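You operate a simulated robot arm through the tools that you are given. There is no shell and no other tool.

Carry out the task below with a simulated robot arm. There is one attempt and no reset: what you move stays moved.

Task
Space the blue slide from the red one with the 160 mm bar and clamp it.
Fine: leave the bar between them.

The check looks at the end state, three seconds after you hand in, the way a careful person would. Anything else that was tipped, shoved, dropped, spilled or broken makes it a failure.

Robot
A 7-joint arm with a two-finger parallel gripper, fixed in place. Base frame: the origin is at the foot of the arm, x ahead of it, y to its left, z up. Readings come in mm, degrees, newtons and seconds.
Its first joint turns from -166.0 to 166.0 degrees. Payload 3.43 kg.
The tool frame sits at the grasp point between the pads (the TCP): z along the fingers, y along the line on which they close. The tips reach 34 mm beyond it. The gripper opens to 128 mm. The fingers are 24 mm wide and 12 mm thick; the gripper's body (48 by 130 mm) begins 96 mm behind the TCP.
Orientation is told as [roll, pitch, yaw] about the base's x, y, z axes, in that order, counted from this pose: with the fingers straight down and closing along the base's y, the tool's x points along the base's -x, its y along +y and its z along -z.

Tools
- The arm moves only by the tool arm_command. Its argument "steps" is a list of rows, each a list of 3 entries, a list of its own where there are three numbers: the turn, a rotation vector about the base's x, y, z in degrees, then the shift along the base's x, y, z in mm, then the gripper command, from -1 (shut) to 1 (fully open), values between in proportion. In form: [[[ax, ay, az], [tx, ty, tz], gripper], ...]. A call has 1 to 20 rows; each row shifts and turns the commanded pose from where the row before left it. Rows are played at 5 a second. More than 50 mm and 8.6 degrees between two rows, or a gripper value outside its range, and nothing of the call is played. Where a pose cannot be reached the arm comes as near as it can. A force on the tool above 90 N (or 10 N above the force at the start of the call, whichever is more), or a blocked arm, ends the call early, and 0.2 s more pass. Each finger travels about 153 mm/s and halts on what it meets, pressing with about 27 N; the grip force reading is that of the motor and also rises with nothing between the fingers. The clock runs only during rows and for 0.2 s after the last one: add rows that do not move to give the fingers time. It gives the time, the measured TCP pose, the force on the tool (base axes), the opening and the grip force at its end, in the units of the frame above (readings bear some noise), with the torque about the TCP (base axes, N m) and any sound that the robot's microphone picked up.
- Cameras (640 x 400 px; columns grow to the right, rows downward): "scene" is fixed at [389.9, 659.5, 1350]; the picture's right is [-0.92, -0.39, 0.00], its down [-0.35, 0.84, -0.42] and it looks along [0.16, -0.39, -0.91] (base axes); focal length 214 px, centre (320, 200). "wrist" rides on the gripper at [76, -11, -160] in the tool frame; the picture's right is [0.15, 0.99, 0.00], its down [-0.88, 0.13, -0.46] and it looks along [-0.45, 0.07, 0.89] (tool axes); focal length 234 px, centre (320, 200). There is no depth. A picture from a camera that has moved, and an enlarged one, comes with that camera's place and axes in the base frame and with its lens. The place of the scene camera against the robot may be out by one fixed shift of up to 25 mm in any direction.
- capture(camera): a new picture of that camera. It takes no simulated time.
- close_up(camera, box): a new picture of the part [left, top, right, bottom] of that camera's present view, enlarged. It takes no simulated time.
- job_done(): hands the job in; it is judged then, once.

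Places have to be worked out from the pictures, the camera data and where the tool is seen. Open the gripper and draw the arm clear of the work before you hand the job in, unless the task says otherwise.

The tools are called after "Request:" by a JSON object that holds its "fn" and its "kwargs". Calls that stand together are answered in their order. arm_command: Moves the arm, as the interface text tells. Its arguments: {"type":"object","properties":{"steps":{"type":"array","items":{"type":"array"}}},"required":["steps"]} The other tools are called the same way: capture (camera) takes a picture; close_up (camera, box) takes an enlarged picture of a part of a camera's view; job_done () hands the job in.

At the start:

```text
time: 0.0
tool_pos: [378.9, 368.9, 1023.3]
orientation: [0.0, 0.0, 0.0]
ft_force: [0.2, 0.7, 0.3]
moment: [-0.02, 0.03, 0.01]
finger_gap: 128.0
grip_force: 0.1
```

scene: 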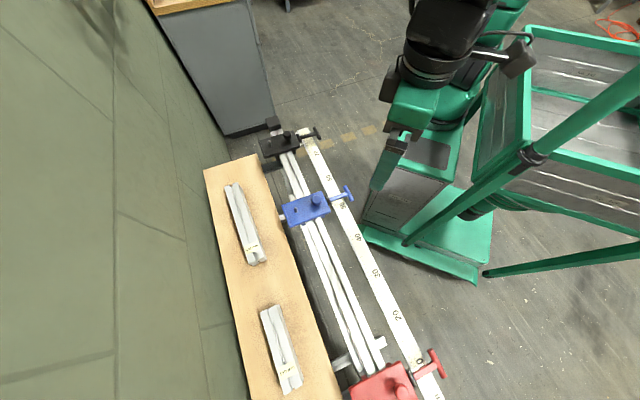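
wrist: 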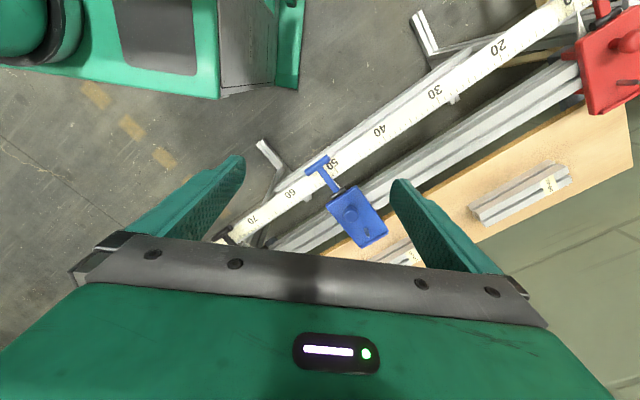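

I'll start by looking at the work closely: the rail with red, blue and black slides and the two bars on the wooden board.

Request:
{"fn": "close_up", "kwargs": {"camera": "scene", "box": [200, 100, 360, 200]}}

Request:
{"fn": "close_up", "kwargs": {"camera": "scene", "box": [200, 170, 360, 270]}}

Request:
{"fn": "close_up", "kwargs": {"camera": "scene", "box": [220, 290, 380, 400]}}

Request:
{"fn": "close_up", "kwargs": {"camera": "scene", "box": [310, 300, 470, 400]}}

Request:
{"fn": "close_up", "kwargs": {"camera": "wrist", "box": [260, 120, 420, 260]}}

Request:
{"fn": "close_up", "kwargs": {"camera": "wrist", "box": [440, 0, 640, 240]}}

```text
4.00 times, centred on (280, 150) of scene
camera zoom: at [389.9, 659.5, 1350.0], right [-0.92, -0.39, 0.0], down [-0.35, 0.84, -0.42], along [0.16, -0.39, -0.91], focal length 858 px, centre (480, 400)
```

zoom: 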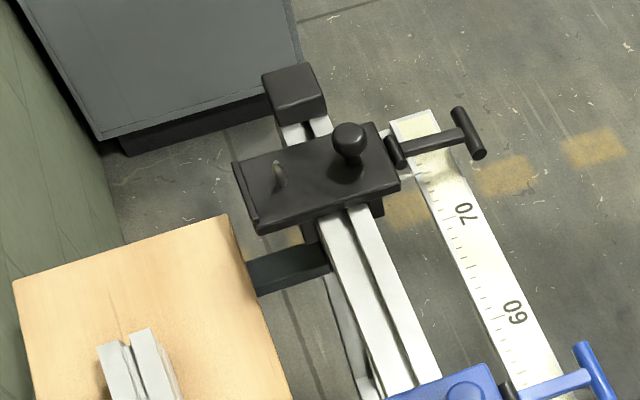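

```text
4.00 times, centred on (280, 220) of scene
camera zoom: at [389.9, 659.5, 1350.0], right [-0.92, -0.39, 0.0], down [-0.35, 0.84, -0.42], along [0.16, -0.39, -0.91], focal length 858 px, centre (480, 120)
```

zoom: 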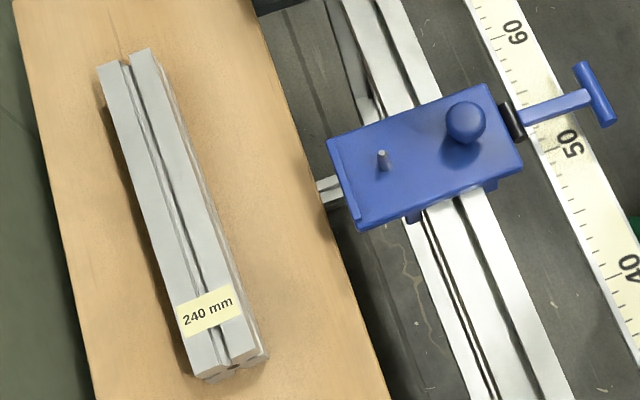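

```text
3.64 times, centred on (300, 345) of scene
camera zoom: at [389.9, 659.5, 1350.0], right [-0.92, -0.39, 0.0], down [-0.35, 0.84, -0.42], along [0.16, -0.39, -0.91], focal length 780 px, centre (393, -327)
```

zoom: 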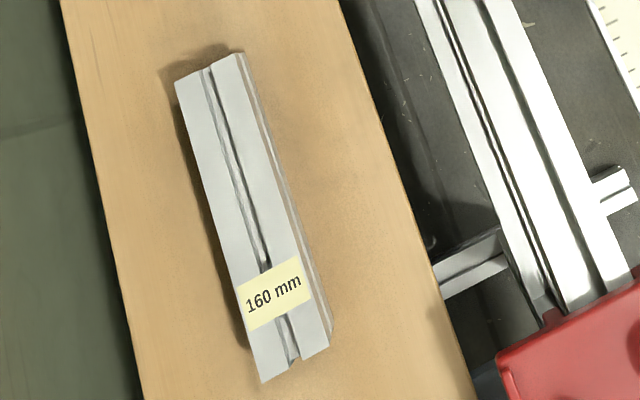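

```text
4.00 times, centred on (390, 350) of scene
camera zoom: at [389.9, 659.5, 1350.0], right [-0.92, -0.39, 0.0], down [-0.35, 0.84, -0.42], along [0.16, -0.39, -0.91], focal length 858 px, centre (40, -400)
```

zoom: 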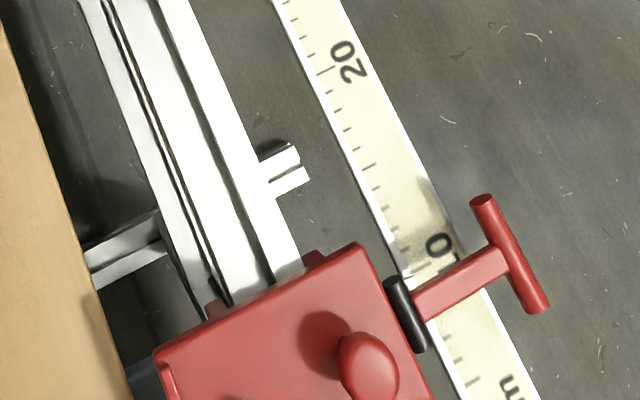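

```text
2.86 times, centred on (340, 190) of wrist
camera zoom: at [304.0, 358.4, 1182.8], right [-0.15, 0.99, 0.0], down [0.88, 0.13, 0.45], along [0.45, 0.07, -0.89], focal length 669 px, centre (263, 229)
```

zoom: 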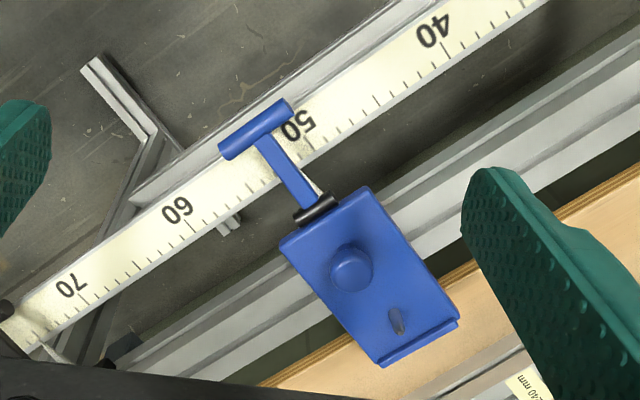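

```text
1.67 times, centred on (540, 120) of wrist
camera zoom: at [304.0, 358.4, 1182.8], right [-0.15, 0.99, 0.0], down [0.88, 0.13, 0.45], along [0.45, 0.07, -0.89], focal length 390 px, centre (-47, 333)
```

zoom: 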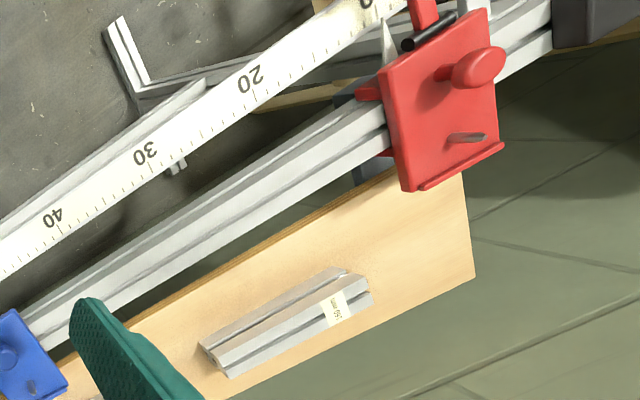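

The scale numerals put the rail at about 45° (from red at roughly (190,750) to black at larger x), with its top near z≈790. I'll turn the tool 45° in yaw so the wrist camera looks outward across the blue slide and its T-handle.

Request:
{"fn": "arm_command", "kwargs": {"steps": [[[0, 0, 7.5], [8.5, 3.5, -8], 1], [[0, 0, 7.5], [8.5, 3.5, -8], 1], [[0, 0, 7.5], [8.5, 3.5, -8], 1], [[0, 0, 7.5], [8.5, 3.5, -8], 1], [[0, 0, 7.5], [8.5, 3.5, -8], 1], [[0, 0, 7.5], [8.5, 3.5, -8], 1]]}}

Request:
{"fn": "capture", "kwargs": {"camera": "wrist"}}

Request:
{"fn": "close_up", "kwargs": {"camera": "wrist", "box": [240, 100, 400, 200]}}

```text
time: 1.4
tool_pos: [417.6, 389.9, 980.2]
orientation: [0.1, -0.6, 45.1]
ft_force: [0.8, -0.2, 0.6]
moment: [-0.01, 0.0, -0.01]
finger_gap: 128.2
grip_force: 0.0
```

```text
taken
camera wrist: at [371.4, 327.3, 1138.3], right [-0.8, 0.59, 0.0], down [0.53, 0.71, 0.47], along [0.28, 0.38, -0.88], focal length 234 px, centre (320, 200)
```

wrist: 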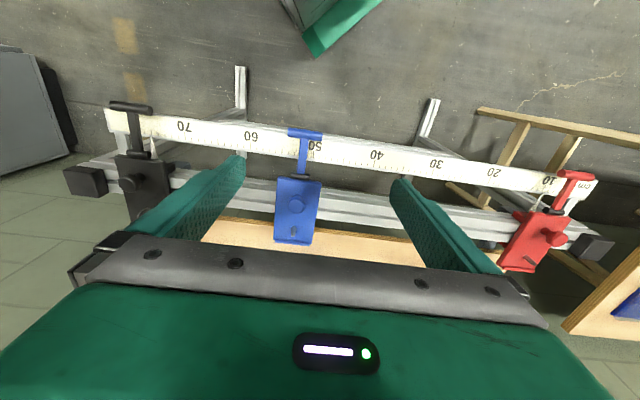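

```text
4.00 times, centred on (320, 150) of wrist
camera zoom: at [371.4, 327.3, 1138.3], right [-0.8, 0.59, 0.0], down [0.53, 0.71, 0.47], along [0.28, 0.38, -0.88], focal length 937 px, centre (320, 400)
```

zoom: 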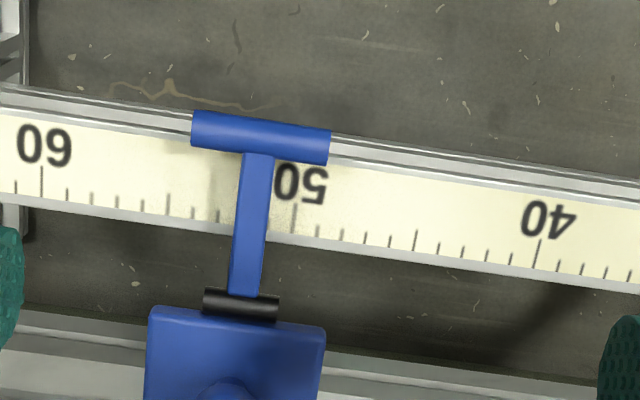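

The rail, scale and all three slides are in view; blue's knob triangulates to about (500, 443, 836). I'll zoom in on each slide to compare the handles.

Request:
{"fn": "close_up", "kwargs": {"camera": "wrist", "box": [250, 120, 350, 250]}}

Request:
{"fn": "close_up", "kwargs": {"camera": "wrist", "box": [480, 150, 640, 290]}}

Request:
{"fn": "close_up", "kwargs": {"camera": "wrist", "box": [60, 90, 220, 220]}}

```text
3.08 times, centred on (300, 185) of wrist
camera zoom: at [371.4, 327.3, 1138.3], right [-0.8, 0.59, 0.0], down [0.53, 0.71, 0.47], along [0.28, 0.38, -0.88], focal length 720 px, centre (382, 246)
```

zoom: 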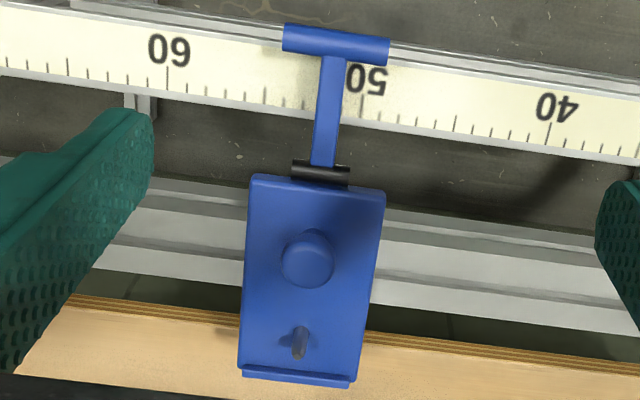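

```text
2.86 times, centred on (560, 220) of wrist
camera zoom: at [371.4, 327.3, 1138.3], right [-0.8, 0.59, 0.0], down [0.53, 0.71, 0.47], along [0.28, 0.38, -0.88], focal length 669 px, centre (-366, 143)
```

zoom: 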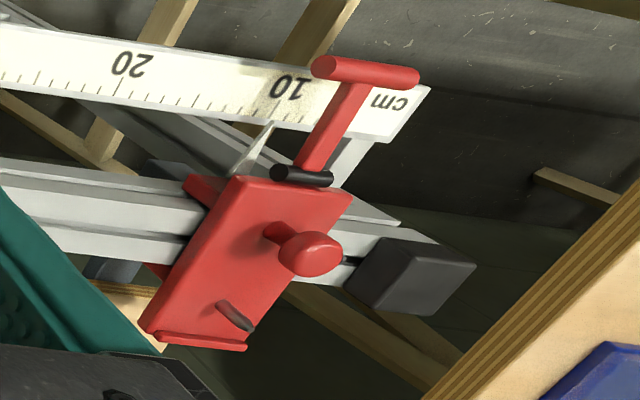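

```text
3.08 times, centred on (140, 155) of wrist
camera zoom: at [371.4, 327.3, 1138.3], right [-0.8, 0.59, 0.0], down [0.53, 0.71, 0.47], along [0.28, 0.38, -0.88], focal length 720 px, centre (874, 338)
```

zoom: 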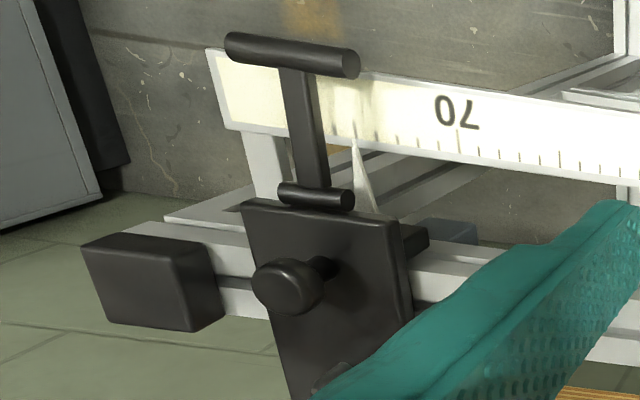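

All three levers appear to be hinged at the slide's edge and lying horizontally toward the robot; blue's hinge is about (477,419,804) and its T-bar about (432,375,800). I'll swing to yaw −45° and tilt so the wrist camera looks low along the rail at the blue slide, to understand the clamp before touching anything.

Request:
{"fn": "arm_command", "kwargs": {"steps": [[[0, 0, -7.5], [0, 9, -2], 1], [[0, 0, -7.5], [0, 9, -2], 1], [[0, 0, -7.5], [0, 9, -2], 1], [[0, 0, -7.5], [0, 9, -2], 1], [[0, 0, -7.5], [0, 9, -2], 1], [[0, 0, -7.5], [0, 9, -2], 1], [[0, 0, -7.5], [0, 9, -2], 1], [[0, 0, -7.5], [0, 9, -2], 1], [[0, 0, -7.5], [0, 9, -2], 1], [[0, 0, -7.5], [0, 9, -2], 1], [[0, 0, -7.5], [0, 9, -2], 1], [[0, 0, -7.5], [0, 9, -2], 1], [[-5.3, -5.3, 0], [0, 4, -20], 1], [[-5.3, -5.3, 0], [0, 4, -20], 1], [[-5.3, -5.3, 0], [0, 4, -20], 1], [[-5.3, -5.3, 0], [0, 4, -10], 1]]}}

Request:
{"fn": "capture", "kwargs": {"camera": "wrist"}}

Request:
{"fn": "capture", "kwargs": {"camera": "scene"}}

```text
time: 4.8
tool_pos: [420.3, 512.5, 884.8]
orientation: [0.1, -30.7, -45.2]
ft_force: [0.9, 0.3, -0.4]
moment: [0.07, 0.05, -0.01]
finger_gap: 128.1
grip_force: 0.1
```

```text
taken
camera wrist: at [308.4, 609.2, 984.6], right [0.61, 0.79, -0.07], down [0.46, -0.28, 0.84], along [0.64, -0.55, -0.53], focal length 234 px, centre (320, 200)
```

wrist: 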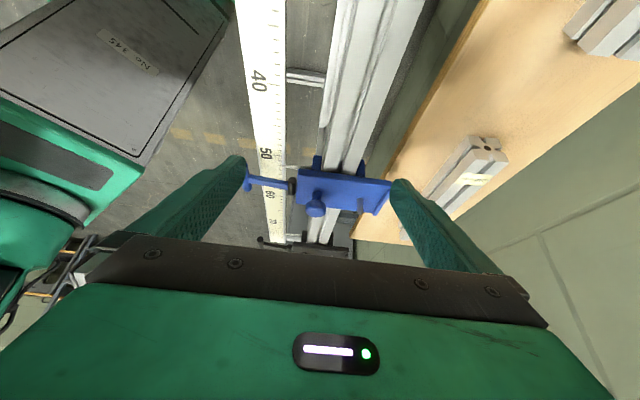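

```text
taken
```

scene: 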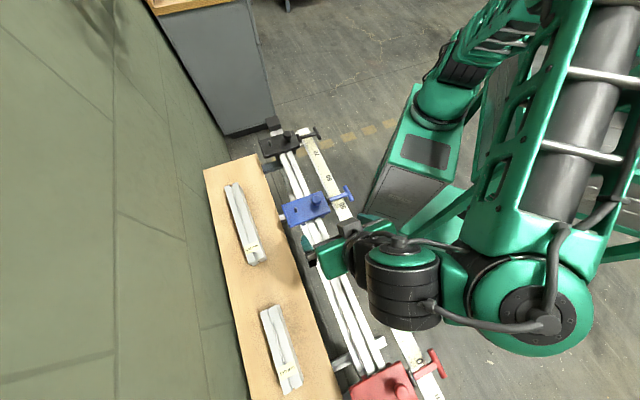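

Good low view along the rail. I'll zoom in on the blue slide and its lever.

Request:
{"fn": "close_up", "kwargs": {"camera": "wrist", "box": [235, 145, 405, 255]}}

Request:
{"fn": "close_up", "kwargs": {"camera": "wrist", "box": [240, 165, 320, 215]}}

Request:
{"fn": "close_up", "kwargs": {"camera": "wrist", "box": [250, 225, 360, 265]}}

```text
3.64 times, centred on (320, 200) of wrist
camera zoom: at [308.4, 609.2, 984.6], right [0.61, 0.79, -0.07], down [0.46, -0.28, 0.84], along [0.64, -0.55, -0.53], focal length 852 px, centre (320, 200)
```

zoom: 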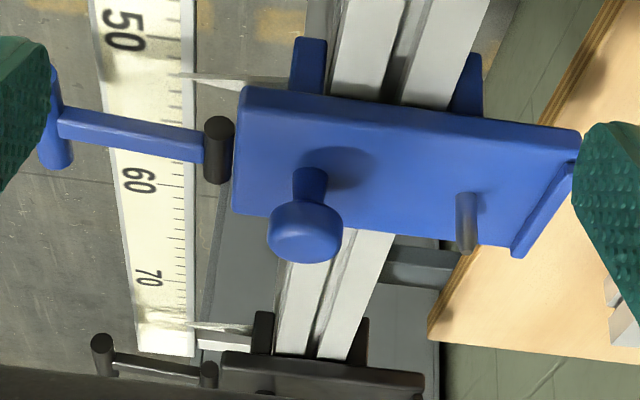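

```text
8.00 times, centred on (280, 190) of wrist
camera zoom: at [308.4, 609.2, 984.6], right [0.61, 0.79, -0.07], down [0.46, -0.28, 0.84], along [0.64, -0.55, -0.53], focal length 1873 px, centre (640, 280)
```

zoom: 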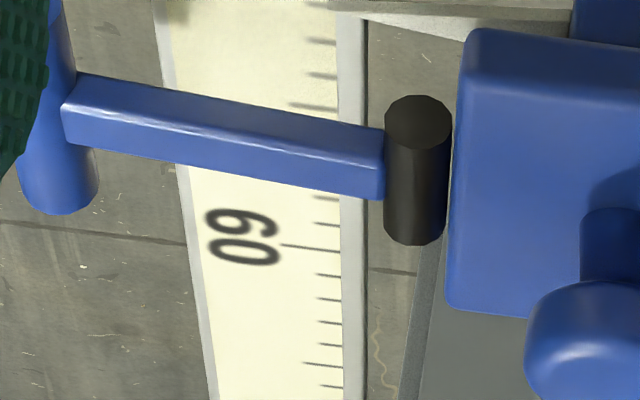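

```text
5.82 times, centred on (305, 245) of wrist
camera zoom: at [308.4, 609.2, 984.6], right [0.61, 0.79, -0.07], down [0.46, -0.28, 0.84], along [0.64, -0.55, -0.53], focal length 1362 px, centre (407, -62)
```

zoom: 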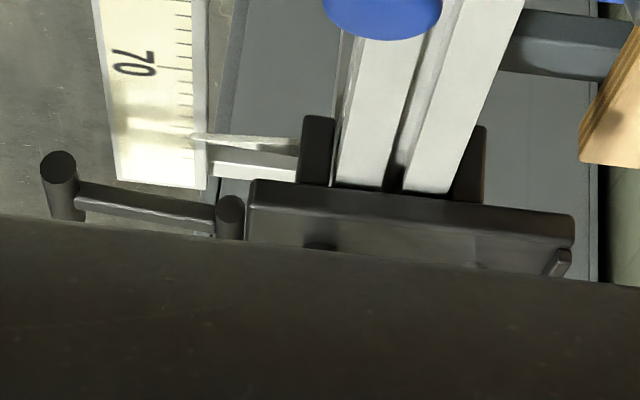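

Blue's lever (like black's) lies horizontal, hinged on a pin parallel to the rail; the plate sits on cheeks that straddle the rail. Next I'll look at the bars' profiles and the rail face where the bar must sit.

Request:
{"fn": "close_up", "kwargs": {"camera": "wrist", "box": [420, 110, 540, 240]}}

Request:
{"fn": "close_up", "kwargs": {"camera": "wrist", "box": [280, 60, 440, 190]}}

Request:
{"fn": "close_up", "kwargs": {"camera": "wrist", "box": [520, 0, 640, 80]}}

```text
3.08 times, centred on (480, 175) of wrist
camera zoom: at [308.4, 609.2, 984.6], right [0.61, 0.79, -0.07], down [0.46, -0.28, 0.84], along [0.64, -0.55, -0.53], focal length 720 px, centre (-172, 277)
```

zoom: 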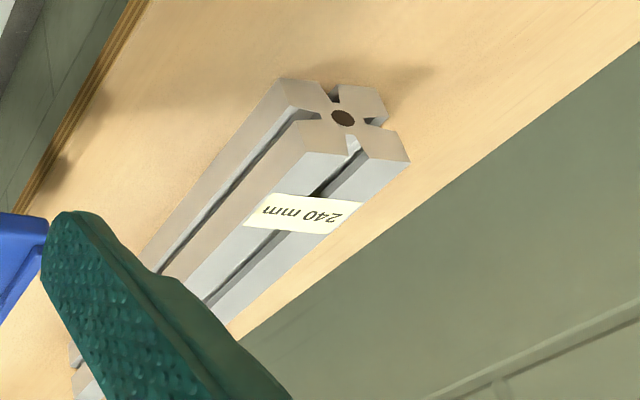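

```text
3.08 times, centred on (360, 125) of wrist
camera zoom: at [308.4, 609.2, 984.6], right [0.61, 0.79, -0.07], down [0.46, -0.28, 0.84], along [0.64, -0.55, -0.53], focal length 720 px, centre (197, 431)
```

zoom: 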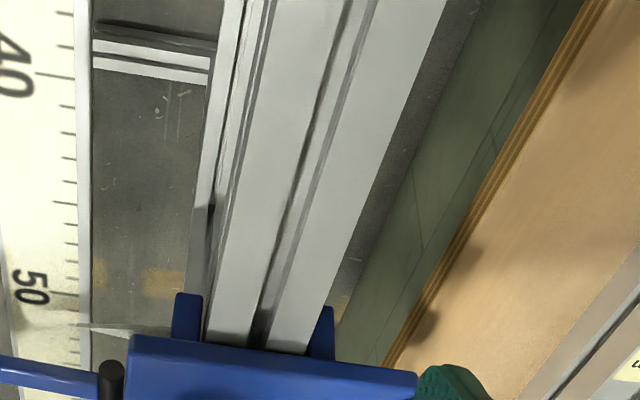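

```text
5.00 times, centred on (580, 40) of wrist
camera zoom: at [308.4, 609.2, 984.6], right [0.61, 0.79, -0.07], down [0.46, -0.28, 0.84], along [0.64, -0.55, -0.53], focal length 1171 px, centre (-980, 1000)
```

zoom: 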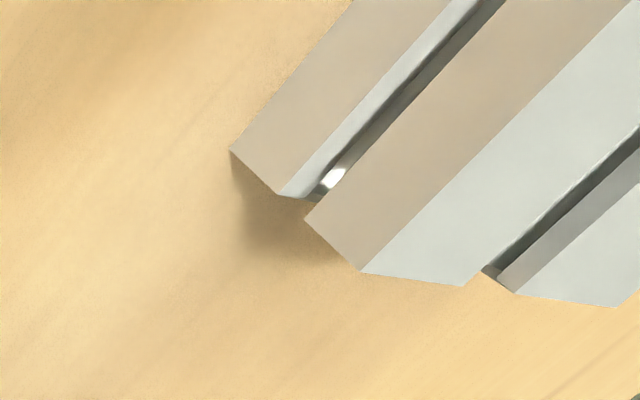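

Bars are square T-slot extrusions; the 160 mm bar lies roughly parallel to the rail at about (433, 775), top near z≈800. I'll straighten the tool and move above it for a top view.

Request:
{"fn": "arm_command", "kwargs": {"steps": [[[5.3, 5.3, 0], [0, 20, 20], 1], [[5.3, 5.3, 0], [0, 30, 15], 1], [[5.3, 5.3, 0], [0, 35, 15], 1], [[5.3, 5.3, 0], [2, 35, 15], 1], [[0, 0, 0], [2, 35, 0], 1], [[0, 0, 0], [2, 35, 0], 1], [[0, 0, 0], [2, 35, 0], 1], [[0, 0, 0], [2, 33, 0], 1], [[0, 0, 0], [0, 0, 0], 1]]}}

Request:
{"fn": "capture", "kwargs": {"camera": "wrist"}}

Request:
{"fn": "capture", "kwargs": {"camera": "scene"}}

```text
time: 6.8
tool_pos: [420.8, 753.2, 943.9]
orientation: [0.0, -0.8, -45.0]
ft_force: [0.4, -0.1, 0.3]
moment: [-0.06, 0.02, 0.0]
finger_gap: 128.1
grip_force: 0.1
out of reach, approached as far as the arm can: row 8
```

```text
taken
camera wrist: at [358.8, 802.4, 1103.9], right [0.6, 0.8, 0.0], down [0.71, -0.53, 0.47], along [0.37, -0.28, -0.88], focal length 234 px, centre (320, 200)
```

wrist: 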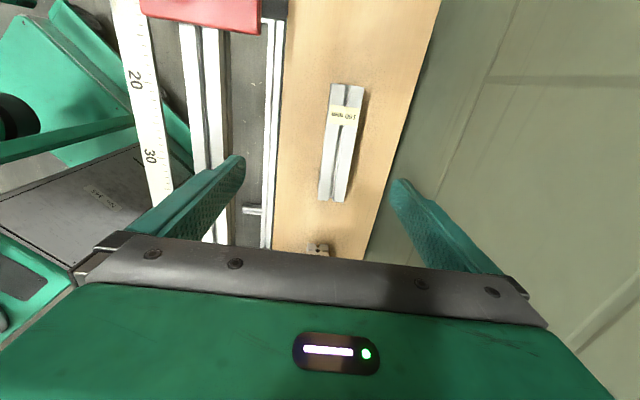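

```text
taken
```

scene: 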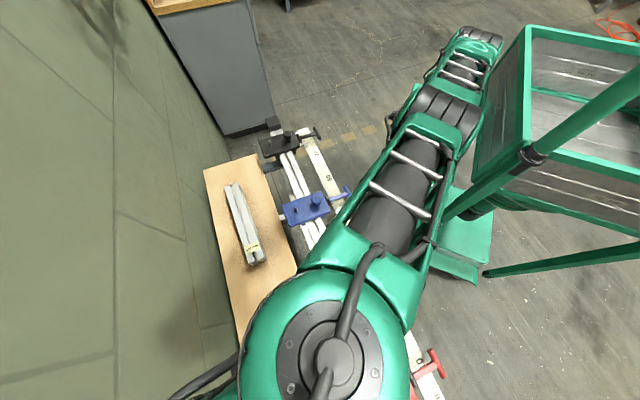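

The bar is clear of the fingers in view. I'll zoom in to measure its outline.

Request:
{"fn": "close_up", "kwargs": {"camera": "wrist", "box": [280, 70, 400, 215]}}

Request:
{"fn": "close_up", "kwargs": {"camera": "wrist", "box": [110, 0, 300, 120]}}

```text
2.76 times, centred on (340, 142) of wrist
camera zoom: at [358.8, 802.4, 1103.9], right [0.6, 0.8, 0.0], down [0.71, -0.53, 0.47], along [0.37, -0.28, -0.88], focal length 646 px, centre (265, 359)
```

zoom: 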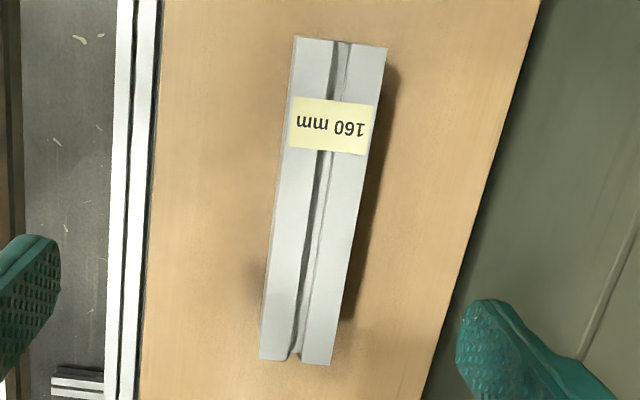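

```text
3.33 times, centred on (205, 60) of wrist
camera zoom: at [358.8, 802.4, 1103.9], right [0.6, 0.8, 0.0], down [0.71, -0.53, 0.47], along [0.37, -0.28, -0.88], focal length 781 px, centre (703, 667)
```

zoom: 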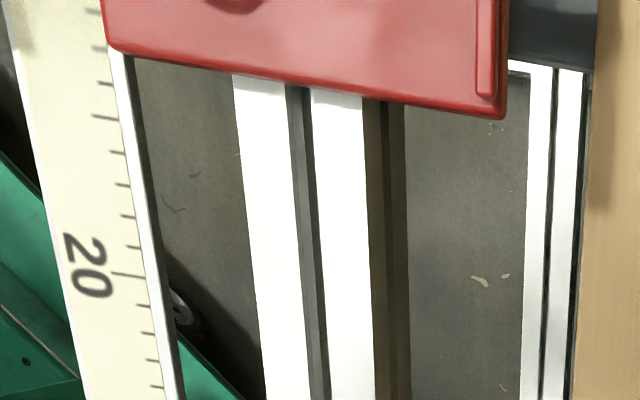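

The bar measures 40×40×160 mm: top at z≈790, centre about (444, 769), axis about −42.4°. The arm was at the edge of its reach up here, so I'll descend to z≈860 first and then centre over the bar.

Request:
{"fn": "arm_command", "kwargs": {"steps": [[[0, 0, 0], [0, 0, -28], 1], [[0, 0, 0], [0, 0, -28], 1], [[0, 0, 0], [0, 0, -28], 1], [[0, 0, 2.6], [12, 8, 0], 1], [[0, 0, 0], [11, 8, 0], 1], [[0, 0, 0], [0, 0, 0], 1]]}}

Request:
{"fn": "capture", "kwargs": {"camera": "wrist"}}

Request:
{"fn": "close_up", "kwargs": {"camera": "wrist", "box": [240, 40, 400, 240]}}

```text
time: 8.2
tool_pos: [444.0, 769.9, 860.5]
orientation: [0.0, -0.7, -42.4]
ft_force: [-0.5, 0.3, 0.1]
moment: [0.0, 0.04, 0.0]
finger_gap: 128.1
grip_force: 0.1
```

```text
taken
camera wrist: at [380.6, 814.3, 1020.0], right [0.56, 0.83, 0.0], down [0.73, -0.49, 0.47], along [0.39, -0.26, -0.88], focal length 234 px, centre (320, 200)
```

wrist: 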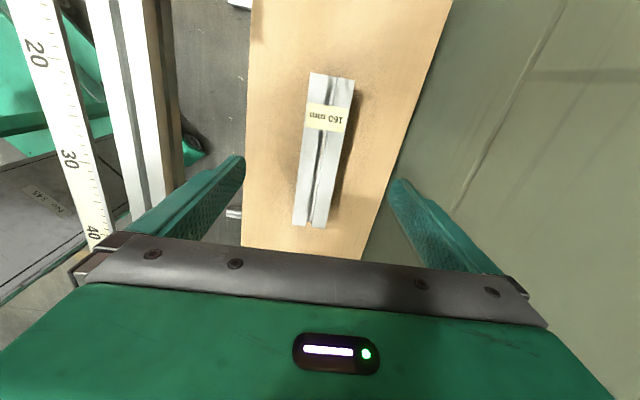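

```text
2.00 times, centred on (320, 140) of wrist
camera zoom: at [380.6, 814.3, 1020.0], right [0.56, 0.83, 0.0], down [0.73, -0.49, 0.47], along [0.39, -0.26, -0.88], focal length 468 px, centre (320, 320)
```

zoom: 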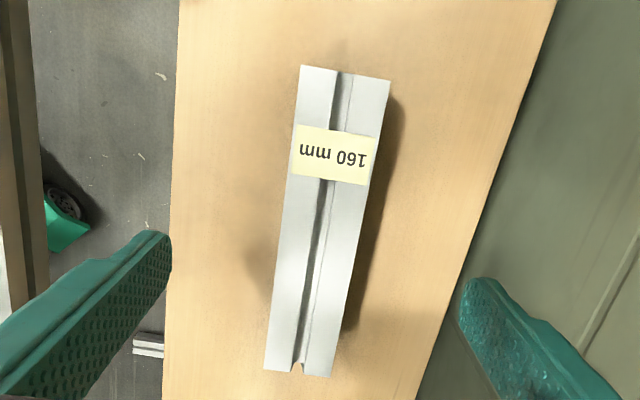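

The TCP is now almost centred on the bar (bar centre ≈(446.5, 769.2), top z≈789, so the board is at ≈749). I'll level the small pitch error and descend to z≈792, so the fingertips stop about 9 mm above the board.

Request:
{"fn": "arm_command", "kwargs": {"steps": [[[0.47, 0.52, 0], [2, -1, -20], 1], [[0, 0, 0], [0, 0, -25], 1], [[0, 0, 0], [0, 0, -15], 1], [[0, 0, 0], [0, 0, -8], 1], [[0, 0, 0], [0, 0, 0], 1]]}}

Request:
{"fn": "capture", "kwargs": {"camera": "wrist"}}

Request:
{"fn": "close_up", "kwargs": {"camera": "wrist", "box": [220, 120, 420, 260]}}

```text
time: 9.4
tool_pos: [446.1, 769.7, 792.3]
orientation: [-0.1, 0.1, -42.4]
ft_force: [-0.5, 0.5, 0.7]
moment: [0.03, -0.01, 0.02]
finger_gap: 127.7
grip_force: 0.1
```

```text
taken
camera wrist: at [384.8, 813.3, 952.8], right [0.56, 0.83, 0.0], down [0.74, -0.5, 0.46], along [0.38, -0.25, -0.89], focal length 234 px, centre (320, 200)
```

wrist: 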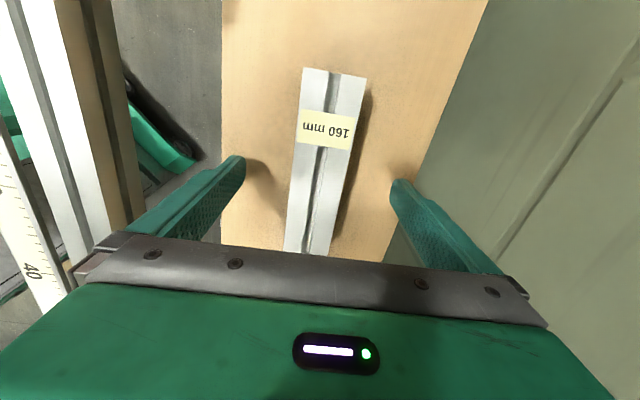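

```text
2.86 times, centred on (320, 190) of wrist
camera zoom: at [384.8, 813.3, 952.8], right [0.56, 0.83, 0.0], down [0.74, -0.5, 0.46], along [0.38, -0.25, -0.89], focal length 669 px, centre (320, 229)
```

zoom: 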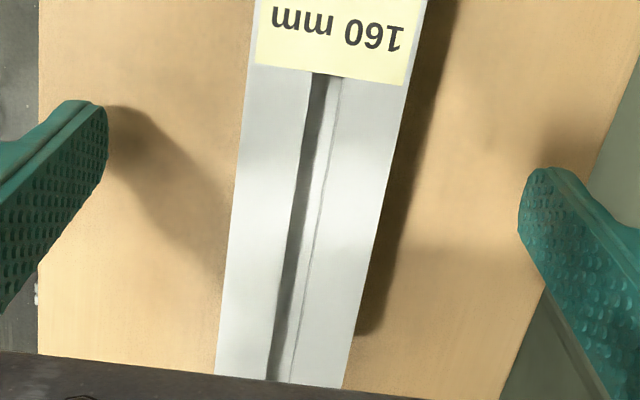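

The fingertips straddle the bar evenly just above the board. I'll close on the bar.

Request:
{"fn": "arm_command", "kwargs": {"steps": [[[0, 0, 0], [0, 0, 0], 0.2], [[0, 0, 0], [0, 0, 0], -0.2], [[0, 0, 0], [0, 0, 0], -1], [[0, 0, 0], [0, 0, 0], -1], [[0, 0, 0], [0, 0, 0], -1]]}}

Request:
{"fn": "capture", "kwargs": {"camera": "wrist"}}

```text
time: 10.6
tool_pos: [447.3, 768.9, 793.7]
orientation: [0.0, 0.0, -42.3]
ft_force: [-0.2, 1.3, 0.9]
moment: [0.05, 0.04, -0.04]
finger_gap: 39.4
grip_force: 26.8
```

```text
taken
camera wrist: at [384.8, 813.3, 953.0], right [0.56, 0.83, 0.0], down [0.74, -0.5, 0.46], along [0.38, -0.25, -0.89], focal length 234 px, centre (320, 200)
```

wrist: 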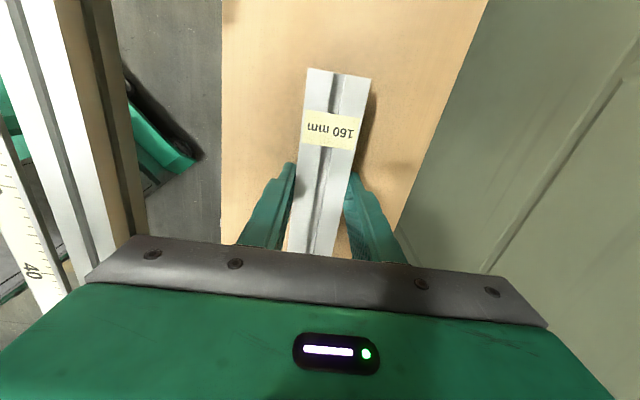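

The bar is gripped (gap 39.4 mm, 27 N). I'll lift it about 90 mm and carry it over the rail between red and blue, turning it to −45°.

Request:
{"fn": "arm_command", "kwargs": {"steps": [[[0, 0, 0], [0, 0, 15], -1], [[0, 0, 0], [0, 0, 25], -1], [[0, 0, 0], [0, 0, 30], -1], [[0, 0, 0], [0, 0, 25], -1], [[0, 0, -0.6], [-20, -15, 0], -1], [[0, 0, -0.6], [-30, -24, 0], -1], [[0, 0, -0.6], [-30, -24, 0], -1], [[0, 0, -0.8], [-30, -24, 0], -1], [[0, 0, 0], [-20, -16, 0], -1], [[0, 0, 0], [-10, -7, 0], -1], [[0, 0, 0], [0, 0, 0], -1]]}}

Request:
{"fn": "capture", "kwargs": {"camera": "wrist"}}

Request:
{"fn": "capture", "kwargs": {"camera": "scene"}}

Request:
{"fn": "close_up", "kwargs": {"camera": "wrist", "box": [220, 0, 420, 260]}}

```text
time: 13.0
tool_pos: [305.0, 653.3, 886.9]
orientation: [0.1, 0.1, -45.1]
ft_force: [-0.2, 0.5, -2.7]
moment: [-0.01, 0.03, 0.0]
finger_gap: 39.7
grip_force: 26.6
out of reach, approached as far as the arm can: row 4
```

```text
taken
camera wrist: at [244.8, 699.8, 1047.6], right [0.6, 0.8, 0.0], down [0.71, -0.53, 0.46], along [0.37, -0.27, -0.89], focal length 234 px, centre (320, 200)
```

wrist: 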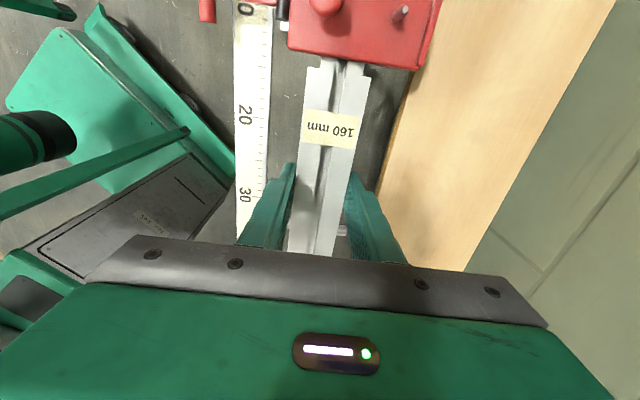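

```text
taken
```

scene: 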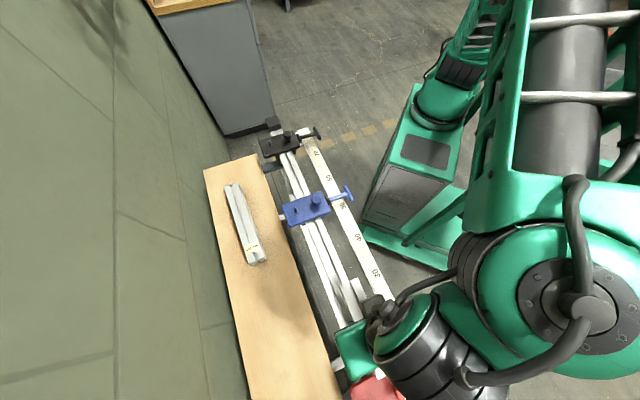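

```text
1.54 times, centred on (320, 130) of wrist
camera zoom: at [244.8, 699.8, 1047.6], right [0.6, 0.8, 0.0], down [0.71, -0.53, 0.46], along [0.37, -0.27, -0.89], focal length 360 px, centre (320, 308)
```

zoom: 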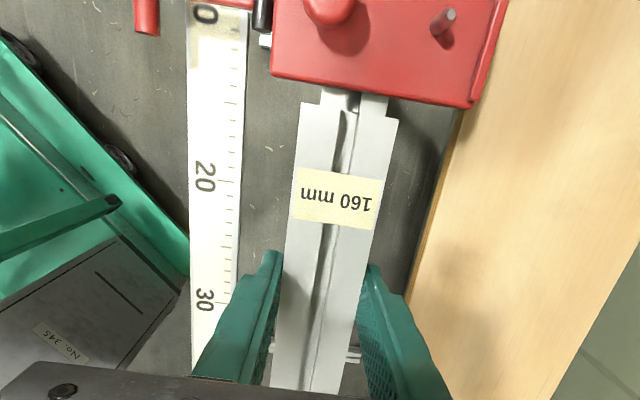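

Over the rail: the picture shows the rail centre at n≈686.5 (TCP at 678.7) and the bar's red end about 13 mm short of red's face. I'll shift to centre on the rail, leave about a 3–4 mm gap to red, and lower most of the way.

Request:
{"fn": "arm_command", "kwargs": {"steps": [[[0, 0, 0], [-1.6, 12.6, 0], -1], [[0, 0, 0], [0, 0, -15], -1], [[0, 0, 0], [0, 0, -15], -1], [[0, 0, 0], [0, 0, 0], -1]]}}

Request:
{"fn": "capture", "kwargs": {"camera": "wrist"}}

Request:
{"fn": "close_up", "kwargs": {"camera": "wrist", "box": [240, 20, 440, 180]}}

```text
time: 14.0
tool_pos: [302.9, 665.8, 856.8]
orientation: [0.0, 0.1, -45.0]
ft_force: [0.2, 0.3, -1.5]
moment: [0.01, 0.0, 0.02]
finger_gap: 39.1
grip_force: 27.3
```

```text
taken
camera wrist: at [242.5, 712.2, 1017.9], right [0.6, 0.8, 0.0], down [0.72, -0.53, 0.45], along [0.37, -0.27, -0.89], focal length 234 px, centre (320, 200)
```

wrist: 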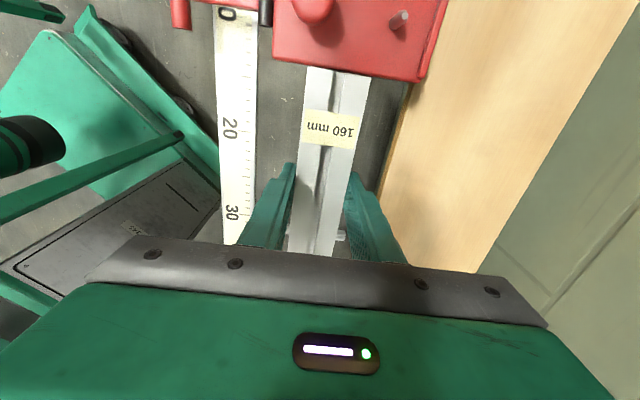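

```text
2.50 times, centred on (340, 100) of wrist
camera zoom: at [242.5, 712.2, 1017.9], right [0.6, 0.8, 0.0], down [0.72, -0.53, 0.45], along [0.37, -0.27, -0.89], focal length 585 px, centre (270, 450)
```

zoom: 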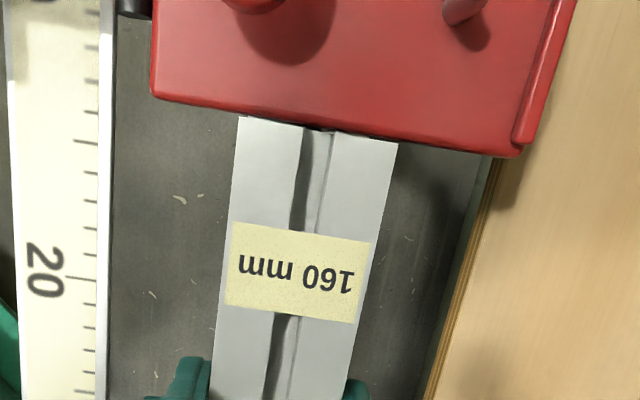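

The bar is above the rail, square to red's face with roughly a 3 mm gap. I'll back off 2 mm for safety and lower slowly, watching the force for contact.

Request:
{"fn": "arm_command", "kwargs": {"steps": [[[0, 0, 0], [1.4, -1.4, -4], -1], [[0, 0, 0], [0, 0, -4], -1], [[0, 0, 0], [0, 0, -2], -1], [[0, 0, 0], [0, 0, 0], -1]]}}

Request:
{"fn": "close_up", "kwargs": {"camera": "wrist", "box": [240, 20, 440, 180]}}

```text
time: 15.0
tool_pos: [303.6, 664.9, 847.4]
orientation: [0.1, 0.0, -45.0]
ft_force: [0.4, -0.1, -2.9]
moment: [0.02, 0.01, 0.01]
finger_gap: 39.6
grip_force: 27.0
```

```text
2.50 times, centred on (340, 100) of wrist
camera zoom: at [243.6, 710.5, 1007.5], right [0.6, 0.8, 0.0], down [0.72, -0.53, 0.46], along [0.37, -0.27, -0.89], focal length 585 px, centre (270, 450)
```

zoom: 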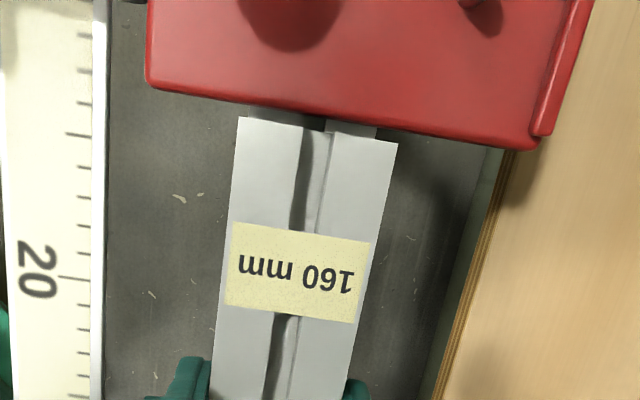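

Bar and rail centres agree within about 2 mm. I'll nudge outward 1.4 mm and continue down in small steps.

Request:
{"fn": "arm_command", "kwargs": {"steps": [[[0, 0, 0], [1, 1, -2], -1], [[0, 0, 0], [0, 0, -1.5], -1], [[0, 0, 0], [0, 0, 0], -1]]}}

Request:
{"fn": "arm_command", "kwargs": {"steps": [[[0, 0, 0], [0, 0, -1.5], -1], [[0, 0, 0], [0, 0, 0], -1]]}}

```text
time: 15.8
tool_pos: [304.9, 664.3, 845.4]
orientation: [0.1, 0.0, -45.0]
ft_force: [-1.1, 0.3, 10.6]
moment: [-0.58, -0.45, -0.12]
finger_gap: 39.8
grip_force: 27.3
```

```text
time: 16.4
tool_pos: [304.5, 664.6, 844.6]
orientation: [0.2, 0.1, -45.1]
ft_force: [-0.1, 0.3, 26.6]
moment: [-0.07, 0.12, -0.16]
finger_gap: 39.7
grip_force: 27.2
```

Contact at TCP z≈845 and now seated flat (26 N, almost no moment), so the rail top is at z≈802. I'll ease off the load and open the fingers.

Request:
{"fn": "arm_command", "kwargs": {"steps": [[[0, 0, 0], [0, 0, 1.3], -1], [[0, 0, 0], [0, 0, 0], -0.3], [[0, 0, 0], [0, 0, 0], 0.0], [[0, 0, 0], [0, 0, 0], 0.1], [[0, 0, 0], [0, 0, 0], 0.1]]}}

Request:
{"fn": "capture", "kwargs": {"camera": "wrist"}}

Request:
{"fn": "close_up", "kwargs": {"camera": "wrist", "box": [240, 20, 440, 180]}}

```text
time: 17.6
tool_pos: [305.2, 665.3, 842.8]
orientation: [0.0, 0.0, -44.9]
ft_force: [-0.4, 0.6, -0.9]
moment: [0.04, -0.02, -0.04]
finger_gap: 70.4
grip_force: 0.1
```

```text
taken
camera wrist: at [245.0, 711.7, 1003.5], right [0.6, 0.8, 0.0], down [0.71, -0.53, 0.46], along [0.37, -0.27, -0.89], focal length 234 px, centre (320, 200)
```

wrist: 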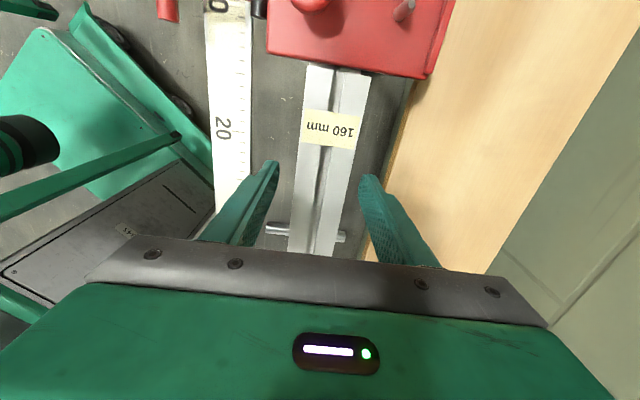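

```text
2.50 times, centred on (340, 100) of wrist
camera zoom: at [245.0, 711.7, 1003.5], right [0.6, 0.8, 0.0], down [0.71, -0.53, 0.46], along [0.37, -0.27, -0.89], focal length 585 px, centre (270, 450)
```

zoom: 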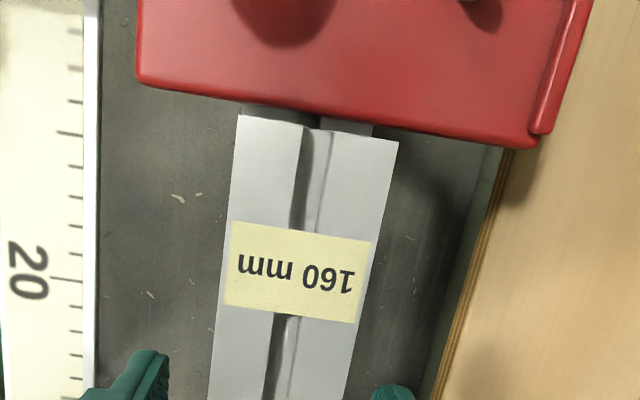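

The bar rests on the rail with about a 4–5 mm gap to red. I'll rise and take a very low side view of blue's lever and plate from along the rail before touching the slide.

Request:
{"fn": "arm_command", "kwargs": {"steps": [[[0, 0, 0], [0, 0, 30], 0.1], [[0, 0, 0], [0, 0, 30], 0.1], [[0, 0, 0], [0, 0, 30], 0.1], [[0, 0, 0], [15.2, -39.6, 0], 0.5], [[0, 0, 0], [15.2, -39.6, 0], 1], [[0, 0, 0], [15.2, -39.6, 0], 1], [[0, 0, 0], [15.2, -39.6, 0], 1], [[0, 0, 0], [15.2, -39.5, 0], 1], [[-5.3, -5.3, 0], [0, 0, -14], 1], [[-5.3, -5.3, 0], [0, 0, -14], 1], [[-5.3, -5.3, 0], [0, 0, -14], 1], [[-5.3, -5.3, 0], [0, 0, -14], 1], [[-5.3, -5.3, 0], [0, 0, -14], 1], [[-5.3, -5.3, 0], [0, 0, -12], 1], [[0, 0, 0], [0, 0, 0], 1]]}}

Request:
{"fn": "capture", "kwargs": {"camera": "wrist"}}

Request:
{"fn": "close_up", "kwargs": {"camera": "wrist", "box": [240, 120, 400, 230]}}

Request:
{"fn": "capture", "kwargs": {"camera": "scene"}}

```text
time: 20.8
tool_pos: [380.7, 466.7, 851.7]
orientation: [0.0, -45.0, -45.0]
ft_force: [0.4, -0.3, -1.5]
moment: [-0.01, 0.02, 0.0]
finger_gap: 127.6
grip_force: 0.1
```

```text
taken
camera wrist: at [255.5, 577.2, 910.9], right [0.63, 0.77, -0.1], down [0.3, -0.12, 0.94], along [0.72, -0.62, -0.31], focal length 234 px, centre (320, 200)
```

wrist: 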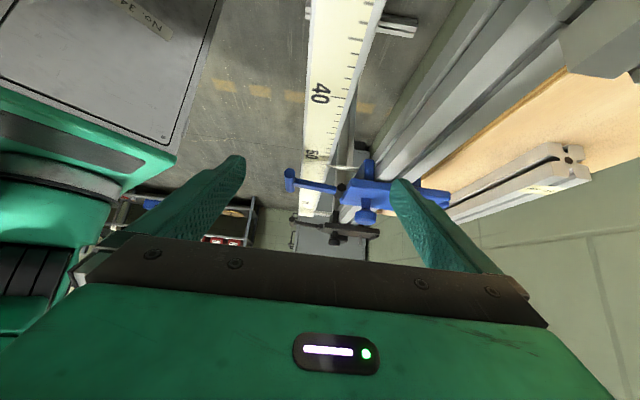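

```text
3.64 times, centred on (320, 175) of wrist
camera zoom: at [255.5, 577.2, 910.9], right [0.63, 0.77, -0.1], down [0.3, -0.12, 0.94], along [0.72, -0.62, -0.31], focal length 852 px, centre (320, 291)
```

zoom: 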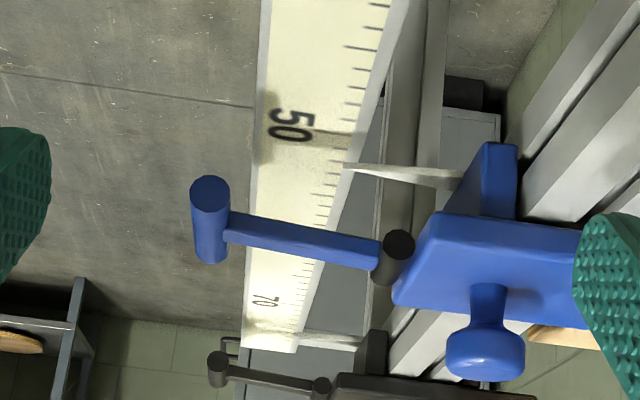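

```text
taken
```

scene: 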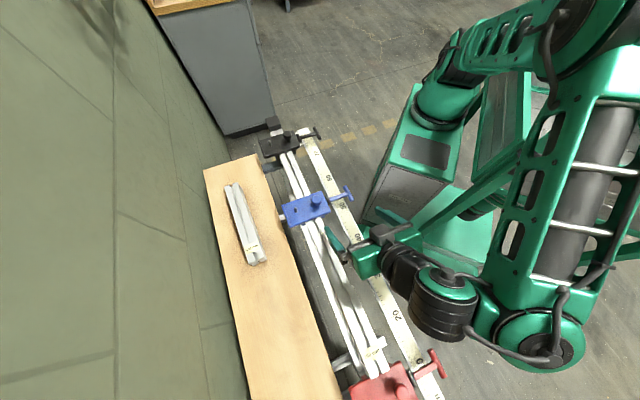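

Clear side view: blue's plate top is at z≈814, the mushroom knob is centred about e=41, n=664.5 with its ball at z≈826–847, and the lever is horizontal. I'll straighten up and turn to yaw +45° over the knob, so the fingers close along the rail direction.

Request:
{"fn": "arm_command", "kwargs": {"steps": [[[5.3, 5.3, 0], [0, 0, 12], 1], [[5.3, 5.3, 0], [0, 0, 12], 1], [[5.3, 5.3, 0], [0, 0, 12], 1], [[5.3, 5.3, 0], [0, 0, 12], 1], [[5.3, 5.3, 0], [0, 0, 6], 1], [[5.3, 5.3, 0], [0, 0, 4], 1], [[0, 0, 7.5], [9.87, -2.17, 0], 1], [[0, 0, 7.5], [9.87, -2.17, 0], 1], [[0, 0, 7.5], [9.87, -2.17, 0], 1], [[0, 0, 7.5], [9.87, -2.17, 0], 1], [[0, 0, 7.5], [9.87, -2.17, 0], 1], [[0, 0, 7.5], [9.87, -2.17, 0], 1], [[0, 0, 7.5], [9.87, -2.17, 0], 1], [[0, 0, 7.5], [9.87, -2.17, 0], 1], [[0, 0, 7.5], [9.87, -2.17, 0], 1], [[0, 0, 7.5], [9.87, -2.17, 0], 1], [[0, 0, 7.5], [9.87, -2.17, 0], 1], [[0, 0, 7.5], [9.87, -2.17, 0], 1], [[0, 0, 0], [0, 0, 0], 1]]}}

Request:
{"fn": "capture", "kwargs": {"camera": "wrist"}}

Request:
{"fn": "close_up", "kwargs": {"camera": "wrist", "box": [220, 60, 420, 240]}}

```text
time: 24.8
tool_pos: [500.4, 440.9, 910.0]
orientation: [0.1, 0.0, 45.1]
ft_force: [-0.1, -0.4, -0.3]
moment: [0.01, -0.01, -0.02]
finger_gap: 128.2
grip_force: 0.1
```

```text
taken
camera wrist: at [456.4, 380.0, 1069.9], right [-0.8, 0.59, 0.0], down [0.53, 0.72, 0.46], along [0.27, 0.37, -0.89], focal length 234 px, centre (320, 200)
```

wrist: 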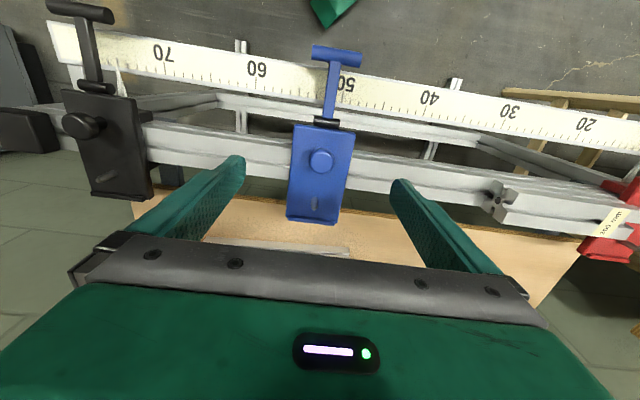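

```text
2.22 times, centred on (320, 150) of wrist
camera zoom: at [456.4, 380.0, 1069.9], right [-0.8, 0.59, 0.0], down [0.53, 0.72, 0.46], along [0.27, 0.37, -0.89], focal length 520 px, centre (320, 311)
```

zoom: 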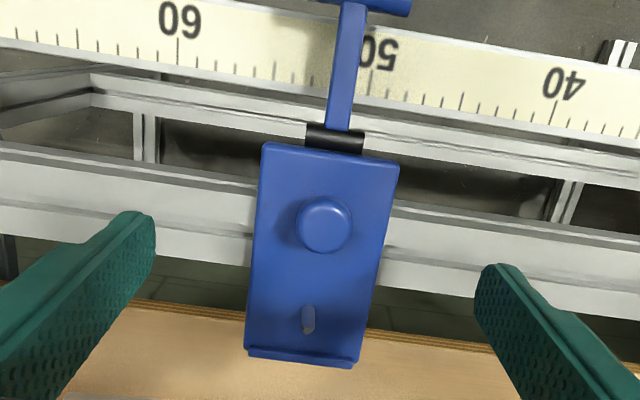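

The knob is almost under the TCP; I'll correct by about 2–3 mm, descend so the tips stop about 5 mm above the plate, and close on the knob.

Request:
{"fn": "arm_command", "kwargs": {"steps": [[[0, 0, 0], [-2.5, -1.1, -17], 1], [[0, 0, 0], [0, 0, -20], 1], [[0, 0, 0], [0, 0, -15], 1], [[0, 0, 0], [0, 0, -5], 1], [[0, 0, 0], [0, 0, 0], 1]]}}

Request:
{"fn": "capture", "kwargs": {"camera": "wrist"}}

Request:
{"fn": "close_up", "kwargs": {"camera": "wrist", "box": [220, 60, 420, 240]}}

```text
time: 26.0
tool_pos: [497.0, 439.5, 852.0]
orientation: [0.1, 0.1, 45.1]
ft_force: [-0.8, 0.0, -0.5]
moment: [0.01, -0.01, 0.01]
finger_gap: 127.9
grip_force: 0.1
```

```text
taken
camera wrist: at [454.0, 378.2, 1011.9], right [-0.8, 0.6, 0.0], down [0.53, 0.71, 0.46], along [0.27, 0.37, -0.89], focal length 234 px, centre (320, 200)
```

wrist: 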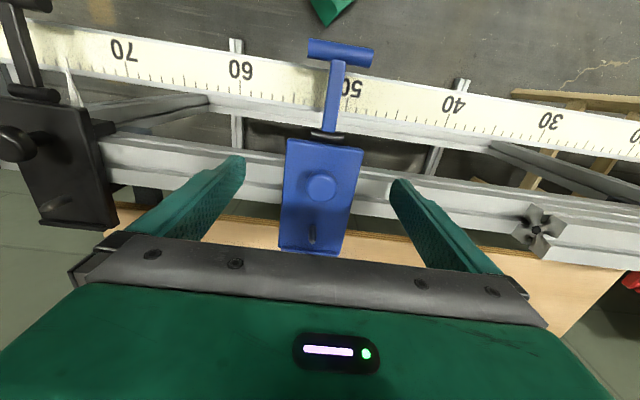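

```text
2.22 times, centred on (320, 150) of wrist
camera zoom: at [454.0, 378.2, 1011.9], right [-0.8, 0.6, 0.0], down [0.53, 0.71, 0.46], along [0.27, 0.37, -0.89], focal length 520 px, centre (320, 311)
```

zoom: 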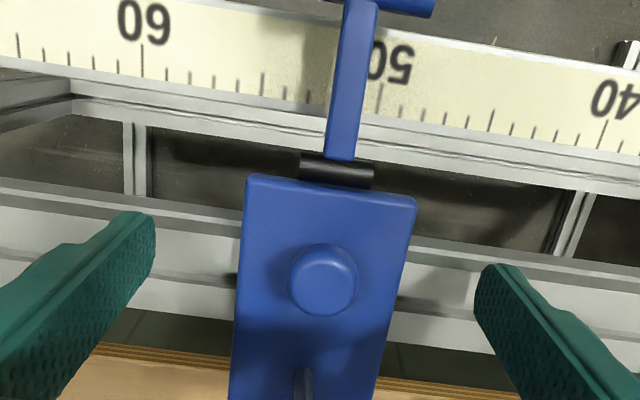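

The knob sits centred between the fingers. Closing on it.

Request:
{"fn": "arm_command", "kwargs": {"steps": [[[0, 0, 0], [0, 0, 0], 0.2], [[0, 0, 0], [0, 0, 0], -0.3], [[0, 0, 0], [0, 0, 0], -1], [[0, 0, 0], [0, 0, 0], -1], [[0, 0, 0], [0, 0, 0], -1]]}}

Request:
{"fn": "close_up", "kwargs": {"camera": "wrist", "box": [220, 60, 420, 240]}}

```text
time: 27.2
tool_pos: [498.9, 440.0, 852.9]
orientation: [0.2, 0.0, 45.2]
ft_force: [-6.3, 8.2, -2.9]
moment: [0.35, 0.06, 0.07]
finger_gap: 25.7
grip_force: 44.9
```

```text
2.22 times, centred on (320, 150) of wrist
camera zoom: at [453.5, 378.8, 1012.0], right [-0.8, 0.59, 0.0], down [0.53, 0.71, 0.46], along [0.27, 0.37, -0.89], focal length 520 px, centre (320, 311)
```

zoom: 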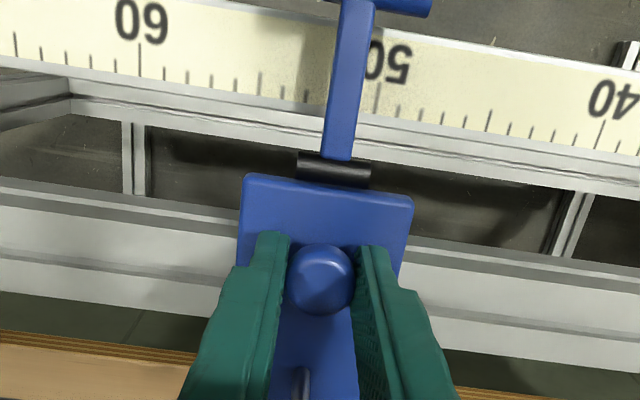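

Gripped (25.7 mm). A residual 10 N along the rail suggests the slide resists; I'll test by nudging 3 mm toward red and reading the force.

Request:
{"fn": "arm_command", "kwargs": {"steps": [[[0, 0, 0], [-1.1, 1.1, 0], -1], [[0, 0, 0], [-1.1, 1.1, 0], -1], [[0, 0, 0], [0, 0, 0], -1]]}}

Request:
{"fn": "close_up", "kwargs": {"camera": "wrist", "box": [220, 60, 420, 240]}}

```text
time: 28.0
tool_pos: [497.9, 439.9, 852.2]
orientation: [-0.1, -0.1, 44.8]
ft_force: [5.9, -7.5, 2.8]
moment: [-0.43, 0.04, -0.08]
finger_gap: 25.5
grip_force: 45.4
```

```text
2.22 times, centred on (320, 150) of wrist
camera zoom: at [452.8, 379.6, 1012.1], right [-0.8, 0.6, 0.0], down [0.53, 0.71, 0.45], along [0.27, 0.36, -0.89], focal length 520 px, centre (320, 311)
```

zoom: 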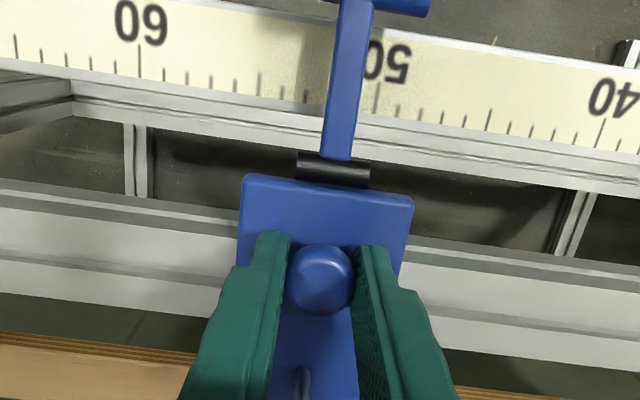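

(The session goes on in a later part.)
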